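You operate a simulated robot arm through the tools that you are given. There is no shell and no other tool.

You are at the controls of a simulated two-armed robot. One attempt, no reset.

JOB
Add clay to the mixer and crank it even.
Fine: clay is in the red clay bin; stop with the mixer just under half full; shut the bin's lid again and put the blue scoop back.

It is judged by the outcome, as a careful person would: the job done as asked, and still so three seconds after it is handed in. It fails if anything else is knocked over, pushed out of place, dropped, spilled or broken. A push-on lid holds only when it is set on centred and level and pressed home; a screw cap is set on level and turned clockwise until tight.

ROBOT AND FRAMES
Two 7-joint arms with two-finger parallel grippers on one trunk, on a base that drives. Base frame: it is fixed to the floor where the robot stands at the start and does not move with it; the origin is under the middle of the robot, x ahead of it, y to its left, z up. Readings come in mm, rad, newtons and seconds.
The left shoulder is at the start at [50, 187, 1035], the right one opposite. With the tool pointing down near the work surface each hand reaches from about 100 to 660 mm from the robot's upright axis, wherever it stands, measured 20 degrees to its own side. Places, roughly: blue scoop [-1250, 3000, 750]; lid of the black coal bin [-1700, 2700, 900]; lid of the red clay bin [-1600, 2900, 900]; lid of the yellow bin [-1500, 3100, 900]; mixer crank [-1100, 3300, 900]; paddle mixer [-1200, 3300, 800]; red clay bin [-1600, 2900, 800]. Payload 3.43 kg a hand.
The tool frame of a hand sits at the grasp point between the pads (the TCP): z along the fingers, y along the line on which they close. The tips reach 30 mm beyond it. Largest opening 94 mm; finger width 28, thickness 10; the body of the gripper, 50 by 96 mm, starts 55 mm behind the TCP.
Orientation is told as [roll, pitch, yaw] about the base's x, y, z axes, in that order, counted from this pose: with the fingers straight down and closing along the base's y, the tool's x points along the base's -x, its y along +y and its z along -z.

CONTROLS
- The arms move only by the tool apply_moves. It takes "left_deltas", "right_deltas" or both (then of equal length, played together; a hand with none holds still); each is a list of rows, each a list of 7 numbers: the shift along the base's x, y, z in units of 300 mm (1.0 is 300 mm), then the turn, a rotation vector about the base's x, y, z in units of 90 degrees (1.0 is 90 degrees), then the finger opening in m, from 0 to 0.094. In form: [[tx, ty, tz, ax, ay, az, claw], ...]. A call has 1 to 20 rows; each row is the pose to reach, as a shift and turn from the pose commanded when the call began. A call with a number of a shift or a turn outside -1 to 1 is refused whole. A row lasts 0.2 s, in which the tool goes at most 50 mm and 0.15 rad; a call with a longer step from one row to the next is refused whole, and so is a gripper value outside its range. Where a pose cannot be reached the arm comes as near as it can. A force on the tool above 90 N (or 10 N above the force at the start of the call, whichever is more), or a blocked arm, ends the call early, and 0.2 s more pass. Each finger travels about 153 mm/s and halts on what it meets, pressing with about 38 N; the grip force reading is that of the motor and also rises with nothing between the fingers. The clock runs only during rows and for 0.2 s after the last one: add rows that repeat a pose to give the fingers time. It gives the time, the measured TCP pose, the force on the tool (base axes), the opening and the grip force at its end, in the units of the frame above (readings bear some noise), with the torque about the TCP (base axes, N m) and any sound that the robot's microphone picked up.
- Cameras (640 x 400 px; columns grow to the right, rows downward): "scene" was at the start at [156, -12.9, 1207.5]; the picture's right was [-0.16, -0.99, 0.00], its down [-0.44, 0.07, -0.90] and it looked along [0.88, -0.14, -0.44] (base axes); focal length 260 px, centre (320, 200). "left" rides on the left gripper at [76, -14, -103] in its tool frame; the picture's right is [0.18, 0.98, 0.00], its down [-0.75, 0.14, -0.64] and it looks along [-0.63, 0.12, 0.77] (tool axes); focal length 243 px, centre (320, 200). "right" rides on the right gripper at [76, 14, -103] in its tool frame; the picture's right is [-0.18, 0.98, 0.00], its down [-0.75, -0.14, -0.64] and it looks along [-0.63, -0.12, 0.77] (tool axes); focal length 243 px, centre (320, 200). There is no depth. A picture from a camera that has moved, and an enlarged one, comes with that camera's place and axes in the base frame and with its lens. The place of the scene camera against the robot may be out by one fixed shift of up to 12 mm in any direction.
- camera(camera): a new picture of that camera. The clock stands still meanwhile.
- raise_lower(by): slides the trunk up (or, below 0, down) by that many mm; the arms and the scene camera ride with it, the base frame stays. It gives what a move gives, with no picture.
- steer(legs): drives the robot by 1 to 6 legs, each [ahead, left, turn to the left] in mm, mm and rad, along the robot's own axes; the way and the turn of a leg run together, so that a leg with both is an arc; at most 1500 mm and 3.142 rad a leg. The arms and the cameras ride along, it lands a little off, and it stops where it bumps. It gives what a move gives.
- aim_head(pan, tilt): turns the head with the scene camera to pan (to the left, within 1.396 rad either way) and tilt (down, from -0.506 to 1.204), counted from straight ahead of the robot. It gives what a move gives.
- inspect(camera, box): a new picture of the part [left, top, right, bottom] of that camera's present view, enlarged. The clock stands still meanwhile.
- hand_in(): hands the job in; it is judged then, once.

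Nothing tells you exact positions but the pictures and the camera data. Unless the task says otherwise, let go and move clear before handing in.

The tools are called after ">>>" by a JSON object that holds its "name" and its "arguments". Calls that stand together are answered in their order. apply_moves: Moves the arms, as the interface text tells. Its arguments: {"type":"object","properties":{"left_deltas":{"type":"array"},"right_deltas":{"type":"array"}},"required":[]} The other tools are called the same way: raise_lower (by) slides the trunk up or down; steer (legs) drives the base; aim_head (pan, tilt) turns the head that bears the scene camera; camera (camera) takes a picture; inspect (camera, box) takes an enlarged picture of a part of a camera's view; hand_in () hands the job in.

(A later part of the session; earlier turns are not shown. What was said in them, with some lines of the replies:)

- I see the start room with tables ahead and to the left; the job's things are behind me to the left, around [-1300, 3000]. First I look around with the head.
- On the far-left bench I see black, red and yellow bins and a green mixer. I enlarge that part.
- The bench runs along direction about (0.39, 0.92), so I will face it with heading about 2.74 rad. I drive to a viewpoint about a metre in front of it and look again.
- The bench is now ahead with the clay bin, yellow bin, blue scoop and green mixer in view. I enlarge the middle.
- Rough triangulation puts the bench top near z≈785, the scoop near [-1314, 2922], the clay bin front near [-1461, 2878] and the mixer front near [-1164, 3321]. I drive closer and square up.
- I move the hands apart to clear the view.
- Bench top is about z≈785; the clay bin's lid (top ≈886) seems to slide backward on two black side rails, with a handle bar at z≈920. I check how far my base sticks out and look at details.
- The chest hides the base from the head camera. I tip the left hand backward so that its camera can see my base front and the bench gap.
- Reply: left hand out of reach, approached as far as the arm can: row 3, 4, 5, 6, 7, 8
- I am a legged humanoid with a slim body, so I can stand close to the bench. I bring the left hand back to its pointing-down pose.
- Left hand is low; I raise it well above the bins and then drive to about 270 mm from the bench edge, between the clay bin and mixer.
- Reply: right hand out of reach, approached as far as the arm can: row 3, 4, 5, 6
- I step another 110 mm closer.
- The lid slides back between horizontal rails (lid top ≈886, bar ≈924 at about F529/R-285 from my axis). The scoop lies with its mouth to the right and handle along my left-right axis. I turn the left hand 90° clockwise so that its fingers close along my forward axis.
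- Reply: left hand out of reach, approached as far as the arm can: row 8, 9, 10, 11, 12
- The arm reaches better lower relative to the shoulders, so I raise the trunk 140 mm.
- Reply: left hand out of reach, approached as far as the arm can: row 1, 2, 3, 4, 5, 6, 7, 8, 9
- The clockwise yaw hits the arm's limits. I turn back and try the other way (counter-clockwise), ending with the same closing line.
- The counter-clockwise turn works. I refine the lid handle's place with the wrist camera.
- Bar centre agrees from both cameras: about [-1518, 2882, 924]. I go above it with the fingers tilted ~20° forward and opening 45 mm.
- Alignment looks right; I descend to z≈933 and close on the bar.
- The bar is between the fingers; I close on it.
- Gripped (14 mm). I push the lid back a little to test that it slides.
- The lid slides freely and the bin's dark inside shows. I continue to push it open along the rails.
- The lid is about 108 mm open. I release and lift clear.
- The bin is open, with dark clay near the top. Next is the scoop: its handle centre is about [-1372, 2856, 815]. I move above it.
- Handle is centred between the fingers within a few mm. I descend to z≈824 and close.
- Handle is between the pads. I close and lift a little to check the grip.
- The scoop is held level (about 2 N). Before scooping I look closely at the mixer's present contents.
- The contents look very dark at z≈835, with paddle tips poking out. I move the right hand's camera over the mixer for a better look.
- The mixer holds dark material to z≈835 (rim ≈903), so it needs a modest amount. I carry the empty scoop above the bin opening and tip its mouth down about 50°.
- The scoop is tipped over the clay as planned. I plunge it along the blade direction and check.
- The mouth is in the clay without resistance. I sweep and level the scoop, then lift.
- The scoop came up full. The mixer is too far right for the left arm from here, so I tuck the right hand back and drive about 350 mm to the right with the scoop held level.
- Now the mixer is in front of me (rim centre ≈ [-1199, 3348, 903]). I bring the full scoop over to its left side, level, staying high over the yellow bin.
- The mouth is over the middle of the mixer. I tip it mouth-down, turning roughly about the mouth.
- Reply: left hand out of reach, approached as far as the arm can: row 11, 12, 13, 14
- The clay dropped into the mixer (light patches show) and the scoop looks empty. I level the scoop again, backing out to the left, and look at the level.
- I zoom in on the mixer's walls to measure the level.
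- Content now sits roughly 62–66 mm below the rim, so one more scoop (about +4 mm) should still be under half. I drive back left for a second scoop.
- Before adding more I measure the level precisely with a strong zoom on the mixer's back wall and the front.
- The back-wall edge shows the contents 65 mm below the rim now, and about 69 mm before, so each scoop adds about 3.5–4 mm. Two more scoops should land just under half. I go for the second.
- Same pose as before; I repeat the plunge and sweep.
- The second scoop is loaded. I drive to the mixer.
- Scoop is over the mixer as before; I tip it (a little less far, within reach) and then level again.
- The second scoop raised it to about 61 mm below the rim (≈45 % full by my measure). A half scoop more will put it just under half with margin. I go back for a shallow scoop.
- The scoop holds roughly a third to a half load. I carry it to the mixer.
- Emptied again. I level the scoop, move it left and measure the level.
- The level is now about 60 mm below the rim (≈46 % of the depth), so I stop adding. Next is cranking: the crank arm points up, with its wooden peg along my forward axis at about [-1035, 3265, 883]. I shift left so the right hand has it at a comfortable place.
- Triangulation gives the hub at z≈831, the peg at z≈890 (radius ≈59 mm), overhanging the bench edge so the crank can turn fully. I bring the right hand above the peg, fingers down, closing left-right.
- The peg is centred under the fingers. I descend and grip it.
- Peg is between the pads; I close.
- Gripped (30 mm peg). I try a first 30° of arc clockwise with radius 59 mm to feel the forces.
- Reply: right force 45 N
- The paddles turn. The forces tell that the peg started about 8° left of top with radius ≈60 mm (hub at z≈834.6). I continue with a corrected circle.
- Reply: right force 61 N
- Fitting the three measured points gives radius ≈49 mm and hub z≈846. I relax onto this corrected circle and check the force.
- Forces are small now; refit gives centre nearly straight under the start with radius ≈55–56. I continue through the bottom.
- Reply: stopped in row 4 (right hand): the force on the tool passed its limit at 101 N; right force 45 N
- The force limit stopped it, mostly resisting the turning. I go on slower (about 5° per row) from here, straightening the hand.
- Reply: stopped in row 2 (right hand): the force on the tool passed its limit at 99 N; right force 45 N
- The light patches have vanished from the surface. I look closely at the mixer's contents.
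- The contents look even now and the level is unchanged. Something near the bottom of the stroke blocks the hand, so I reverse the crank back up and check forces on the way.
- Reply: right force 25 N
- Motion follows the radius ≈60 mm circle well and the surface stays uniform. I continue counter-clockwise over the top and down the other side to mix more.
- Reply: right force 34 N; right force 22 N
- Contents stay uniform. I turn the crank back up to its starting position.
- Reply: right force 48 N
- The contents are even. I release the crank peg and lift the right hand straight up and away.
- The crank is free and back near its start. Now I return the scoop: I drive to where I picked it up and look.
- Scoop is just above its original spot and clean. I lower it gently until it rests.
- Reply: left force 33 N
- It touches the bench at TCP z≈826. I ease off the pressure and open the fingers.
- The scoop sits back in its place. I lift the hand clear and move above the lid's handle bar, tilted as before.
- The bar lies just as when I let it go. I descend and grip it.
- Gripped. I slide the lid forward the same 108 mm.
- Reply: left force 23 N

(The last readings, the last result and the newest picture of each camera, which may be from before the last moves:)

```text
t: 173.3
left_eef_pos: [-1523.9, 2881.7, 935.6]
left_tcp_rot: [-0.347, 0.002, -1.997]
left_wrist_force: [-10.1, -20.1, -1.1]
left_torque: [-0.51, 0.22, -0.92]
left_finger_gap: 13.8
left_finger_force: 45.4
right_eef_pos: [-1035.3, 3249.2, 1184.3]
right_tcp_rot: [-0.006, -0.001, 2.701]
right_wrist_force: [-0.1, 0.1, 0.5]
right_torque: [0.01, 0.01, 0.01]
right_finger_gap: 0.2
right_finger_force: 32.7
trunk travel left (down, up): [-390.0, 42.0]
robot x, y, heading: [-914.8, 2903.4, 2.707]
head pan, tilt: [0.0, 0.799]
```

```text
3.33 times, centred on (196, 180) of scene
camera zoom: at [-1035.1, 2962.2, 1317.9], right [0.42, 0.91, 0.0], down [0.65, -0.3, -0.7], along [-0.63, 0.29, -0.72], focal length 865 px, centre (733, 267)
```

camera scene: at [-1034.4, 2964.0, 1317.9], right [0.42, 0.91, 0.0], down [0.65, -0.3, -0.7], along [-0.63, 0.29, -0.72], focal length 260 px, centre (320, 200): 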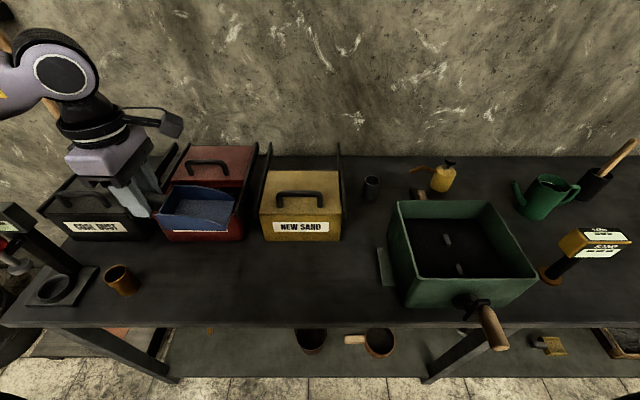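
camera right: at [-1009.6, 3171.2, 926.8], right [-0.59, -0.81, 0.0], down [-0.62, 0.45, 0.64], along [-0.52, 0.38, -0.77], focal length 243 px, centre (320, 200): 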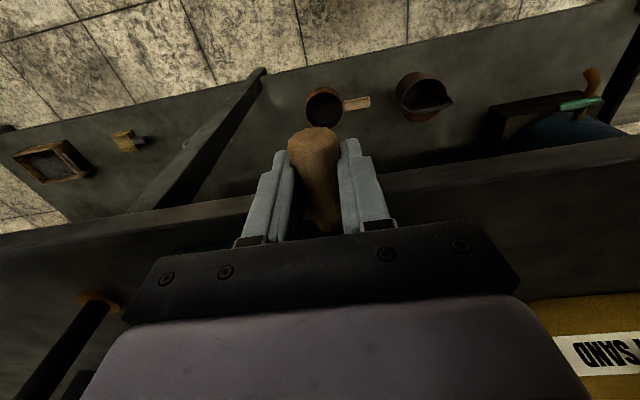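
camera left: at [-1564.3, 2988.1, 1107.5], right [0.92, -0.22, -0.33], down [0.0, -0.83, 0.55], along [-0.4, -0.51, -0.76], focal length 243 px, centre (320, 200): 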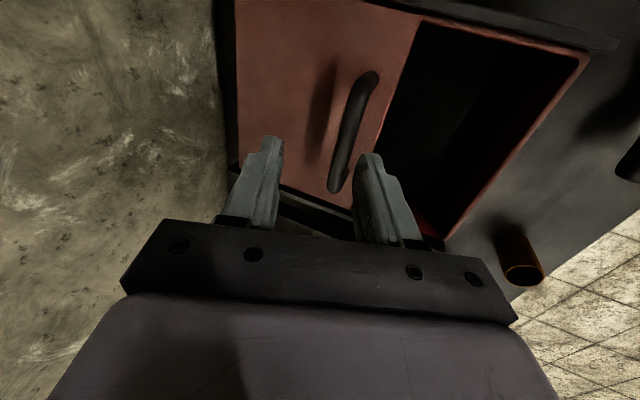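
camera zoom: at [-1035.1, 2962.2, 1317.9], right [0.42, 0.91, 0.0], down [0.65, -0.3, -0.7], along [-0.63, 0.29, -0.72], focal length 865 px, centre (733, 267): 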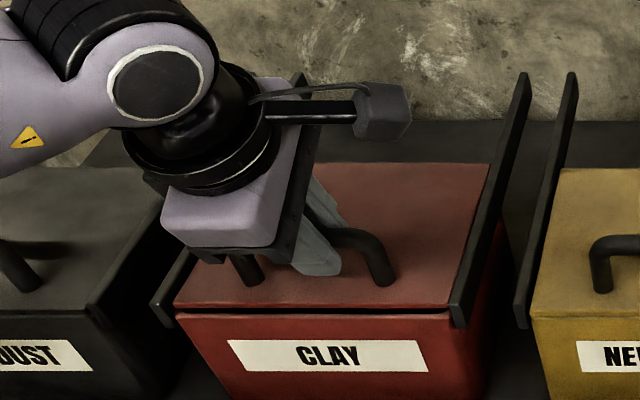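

A thin gap remains (~5 mm). I pull the last bit slowly until it stops.

>>> {"name": "apply_moves", "arguments": {"left_deltas": [[0.005, -0.006, 0, 0, 0, 0, 0], [0.012, -0.0095, 0, 0, 0, 0, 0], [0.018, -0.0115, 0, 0, 0, 0, 0], [0.021, -0.013, 0, 0, 0, 0, 0], [0.021, -0.013, 0, 0, 0, 0, 0]]}}

>>> {"name": "inspect", "arguments": {"camera": "scene", "box": [100, 120, 292, 240]}}

```text
t: 174.5
left_eef_pos: [-1517.9, 2880.1, 934.6]
left_tcp_rot: [-0.352, 0.003, -1.999]
left_wrist_force: [-16.0, -16.3, -0.2]
left_torque: [-0.58, 0.29, -0.88]
left_finger_gap: 13.6
left_finger_force: 45.3
right_eef_pos: [-1035.3, 3250.8, 1184.2]
right_tcp_rot: [-0.005, -0.002, 2.699]
right_wrist_force: [0.3, -0.2, 0.5]
right_torque: [0.0, 0.0, -0.02]
right_finger_gap: 0.0
right_finger_force: 33.1
trunk travel left (down, up): [-390.0, 42.0]
robot x, y, heading: [-916.1, 2903.8, 2.708]
head pan, tilt: [0.0, 0.799]
```

```text
3.33 times, centred on (196, 180) of scene
camera zoom: at [-1035.8, 2962.8, 1317.9], right [0.42, 0.91, 0.0], down [0.65, -0.3, -0.7], along [-0.63, 0.29, -0.72], focal length 865 px, centre (733, 267)
```

zoom: 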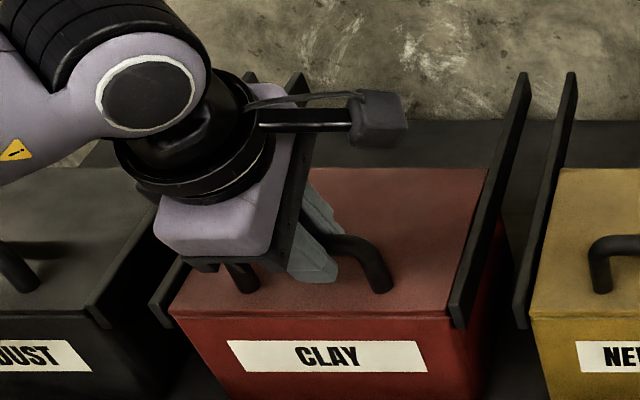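

>>> {"name": "inspect", "arguments": {"camera": "scene", "box": [145, 200, 209, 240]}}

>>> {"name": "inspect", "arguments": {"camera": "scene", "box": [200, 200, 264, 240]}}

```text
10.00 times, centred on (177, 220) of scene
camera zoom: at [-1035.8, 2962.8, 1317.9], right [0.42, 0.91, 0.0], down [0.65, -0.3, -0.7], along [-0.63, 0.29, -0.72], focal length 2596 px, centre (1750, 0)
```

zoom: 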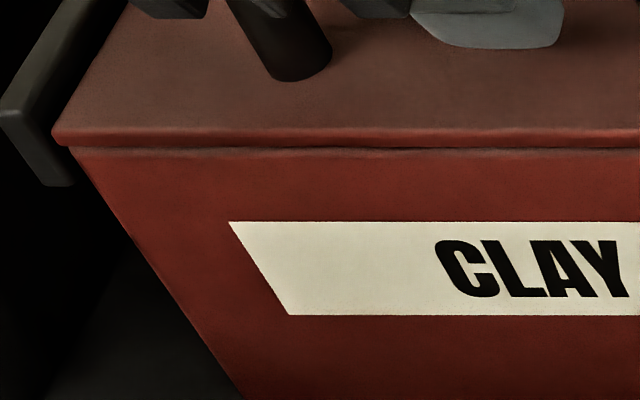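

```text
10.00 times, centred on (232, 220) of scene
camera zoom: at [-1035.8, 2962.8, 1317.9], right [0.42, 0.91, 0.0], down [0.65, -0.3, -0.7], along [-0.63, 0.29, -0.72], focal length 2596 px, centre (1200, 0)
```

zoom: 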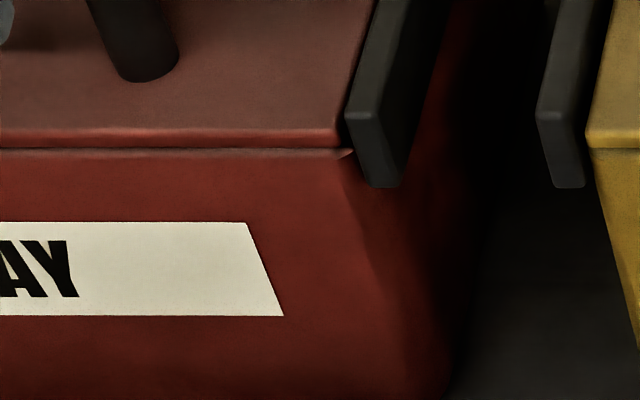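

A sliver of ~1–2 mm remains; I pull a touch more while easing the sideways force.

>>> {"name": "apply_moves", "arguments": {"left_deltas": [[0.003, -0.007, 0, 0, 0, 0, 0], [0.009, -0.011, 0, 0, 0, 0, 0], [0.015, -0.014, 0, 0, 0, 0, 0], [0.02, -0.0165, 0, 0, 0, 0, 0], [0.02, -0.0165, 0, 0, 0, 0, 0]]}}

>>> {"name": "inspect", "arguments": {"camera": "scene", "box": [200, 200, 264, 240]}}

>>> {"name": "inspect", "arguments": {"camera": "scene", "box": [145, 200, 209, 240]}}

```text
t: 175.7
left_eef_pos: [-1516.7, 2880.3, 933.7]
left_tcp_rot: [-0.362, 0.003, -2.002]
left_wrist_force: [-50.8, 19.3, -1.5]
left_torque: [-0.07, 0.34, -0.79]
left_finger_gap: 13.6
left_finger_force: 44.9
right_eef_pos: [-1038.1, 3254.5, 1182.8]
right_tcp_rot: [-0.004, 0.005, 2.698]
right_wrist_force: [0.5, 0.1, -0.4]
right_torque: [-0.03, 0.02, -0.03]
right_finger_gap: 0.0
right_finger_force: 33.0
trunk travel left (down, up): [-390.0, 42.0]
robot x, y, heading: [-913.5, 2904.5, 2.71]
head pan, tilt: [0.0, 0.799]
```

```text
10.00 times, centred on (232, 220) of scene
camera zoom: at [-1039.8, 2966.7, 1317.2], right [0.42, 0.91, 0.0], down [0.65, -0.3, -0.69], along [-0.63, 0.29, -0.72], focal length 2596 px, centre (1200, 0)
```

zoom: 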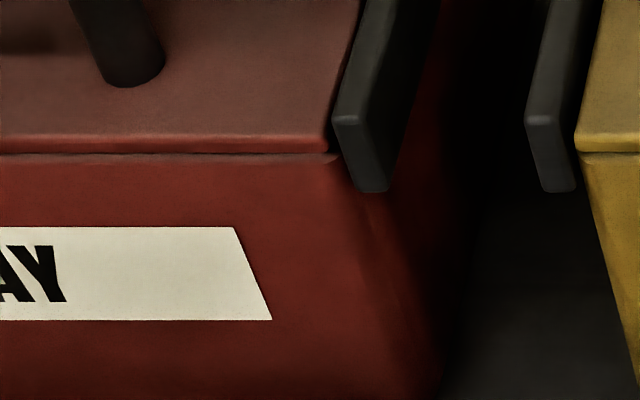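

```text
10.00 times, centred on (177, 220) of scene
camera zoom: at [-1039.8, 2966.7, 1317.2], right [0.42, 0.91, 0.0], down [0.65, -0.3, -0.69], along [-0.63, 0.29, -0.72], focal length 2596 px, centre (1750, 0)
```

zoom: 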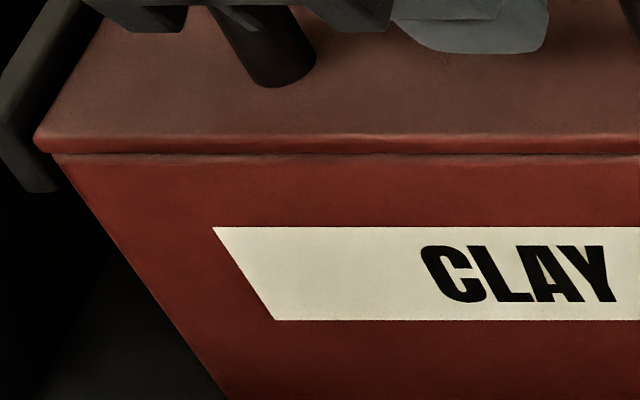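

The lid is against its stop (54 N), closed like its yellow neighbour. I relax, release and lift away.

>>> {"name": "apply_moves", "arguments": {"left_deltas": [[-0.008, 0.003, 0, 0, 0, 0, 0], [-0.012, 0.004, 0, 0, 0, 0, 0], [-0.012, 0.004, 0, 0, 0, 0, 0.03], [-0.012, 0.004, 0, 0, 0, 0, 0.045], [-0.012, 0.004, 0, 0, 0, 0, 0.045], [-0.012, 0.004, 0.1, 0, 0, 0, 0.045], [-0.012, 0.004, 0.22, 0, 0, 0, 0.045], [-0.012, 0.004, 0.35, 0, 0, 0, 0.045], [0.06, -0.03, 0.45, -0.02, -0.04, 0, 0.06], [0.16, -0.08, 0.45, -0.04, -0.08, 0, 0.08], [0.28, -0.13, 0.45, -0.06, -0.12, 0, 0.094], [0.4, -0.18, 0.45, -0.08, -0.16, 0, 0.094], [0.5, -0.22, 0.45, -0.094, -0.2, 0, 0.094], [0.5, -0.22, 0.45, -0.094, -0.2, 0, 0.094]]}}

>>> {"name": "camera", "arguments": {"camera": "scene"}}

>>> {"name": "inspect", "arguments": {"camera": "scene", "box": [130, 130, 350, 310]}}

>>> {"name": "inspect", "arguments": {"camera": "scene", "box": [360, 180, 560, 360]}}

```text
t: 178.7
left_eef_pos: [-1360.0, 2809.1, 1070.7]
left_tcp_rot: [0.002, -0.002, -2.0]
left_wrist_force: [-0.1, 0.1, -0.4]
left_torque: [-0.01, -0.01, -0.02]
left_finger_gap: 94.2
left_finger_force: 0.1
right_eef_pos: [-1034.1, 3251.6, 1183.9]
right_tcp_rot: [-0.003, 0.0, 2.699]
right_wrist_force: [-0.1, 0.1, 0.4]
right_torque: [0.0, 0.0, -0.02]
right_finger_gap: 0.0
right_finger_force: 32.9
trunk travel left (down, up): [-390.0, 42.0]
robot x, y, heading: [-915.6, 2904.2, 2.712]
head pan, tilt: [0.0, 0.799]
```

```text
taken
camera scene: at [-1034.1, 2964.4, 1318.0], right [0.42, 0.91, 0.0], down [0.65, -0.3, -0.7], along [-0.63, 0.29, -0.72], focal length 260 px, centre (320, 200)
```

scene: 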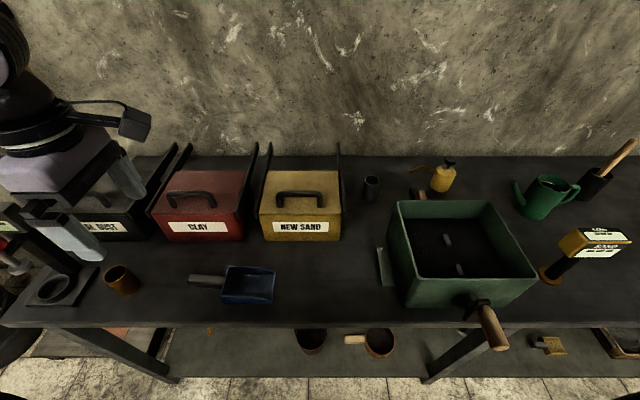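

```text
2.22 times, centred on (240, 220) of scene
camera zoom: at [-1034.1, 2964.4, 1318.0], right [0.42, 0.91, 0.0], down [0.65, -0.3, -0.7], along [-0.63, 0.29, -0.72], focal length 577 px, centre (498, 156)
```

zoom: 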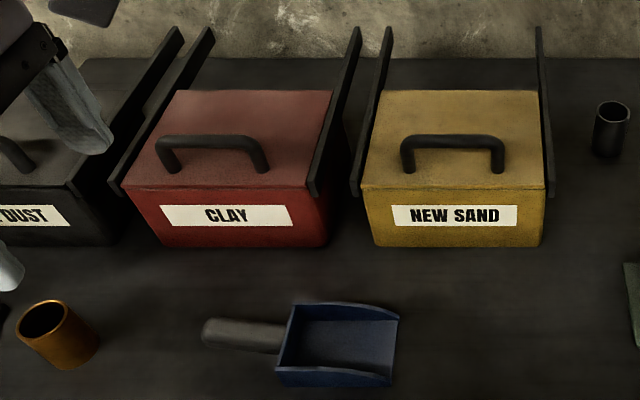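

```text
2.22 times, centred on (460, 270) of scene
camera zoom: at [-1034.1, 2964.4, 1318.0], right [0.42, 0.91, 0.0], down [0.65, -0.3, -0.7], along [-0.63, 0.29, -0.72], focal length 577 px, centre (9, 44)
```

zoom: 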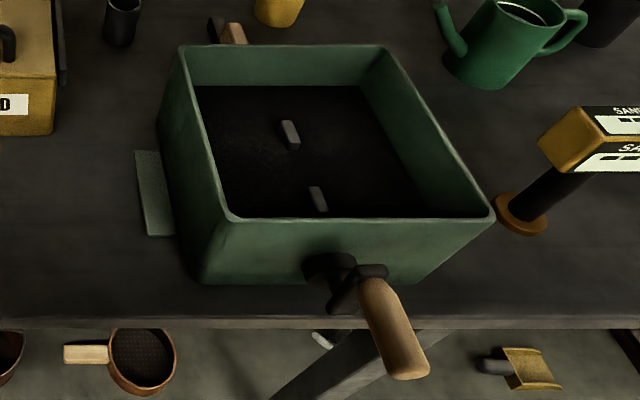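

Everything is as asked: the mixer is even and a little under half full, the clay lid is shut, the scoop is back in its spot, and both hands are empty and clear. I hand it in.

>>> {"name": "hand_in", "arguments": {}}

```text
The job is handed in.
```

I added clay to the mixer, cranked it even, shut the clay bin's lid and put the blue scoop back. The job is handed in, and I have not seen the verdict.

- **Fill level:** I added two full scoops and one part scoop. The contents sit about 60 mm below the rim, which I estimate at about 46% full. I could not see the inside floor, so the true figure could be anywhere from about 40% to 48%.
- **Mixing:** The light clay patches disappeared after roughly half a turn, and I kept cranking back and forth after that. The hand was blocked near the bottom of the stroke (the force limit stopped it twice, around 100 N), so the crank never made a full circle. I reversed it and left it back near its starting position.
- **Clay bin lid:** It is pulled forward against its stop. In close-up a sliver of rim, roughly 1–2 mm, shows below the lid's front edge, and the closed yellow bin looks about the same.
- **Scoop:** It is empty and back within a few millimetres of where it was.

I saw nothing spilled or knocked over in the last pictures.
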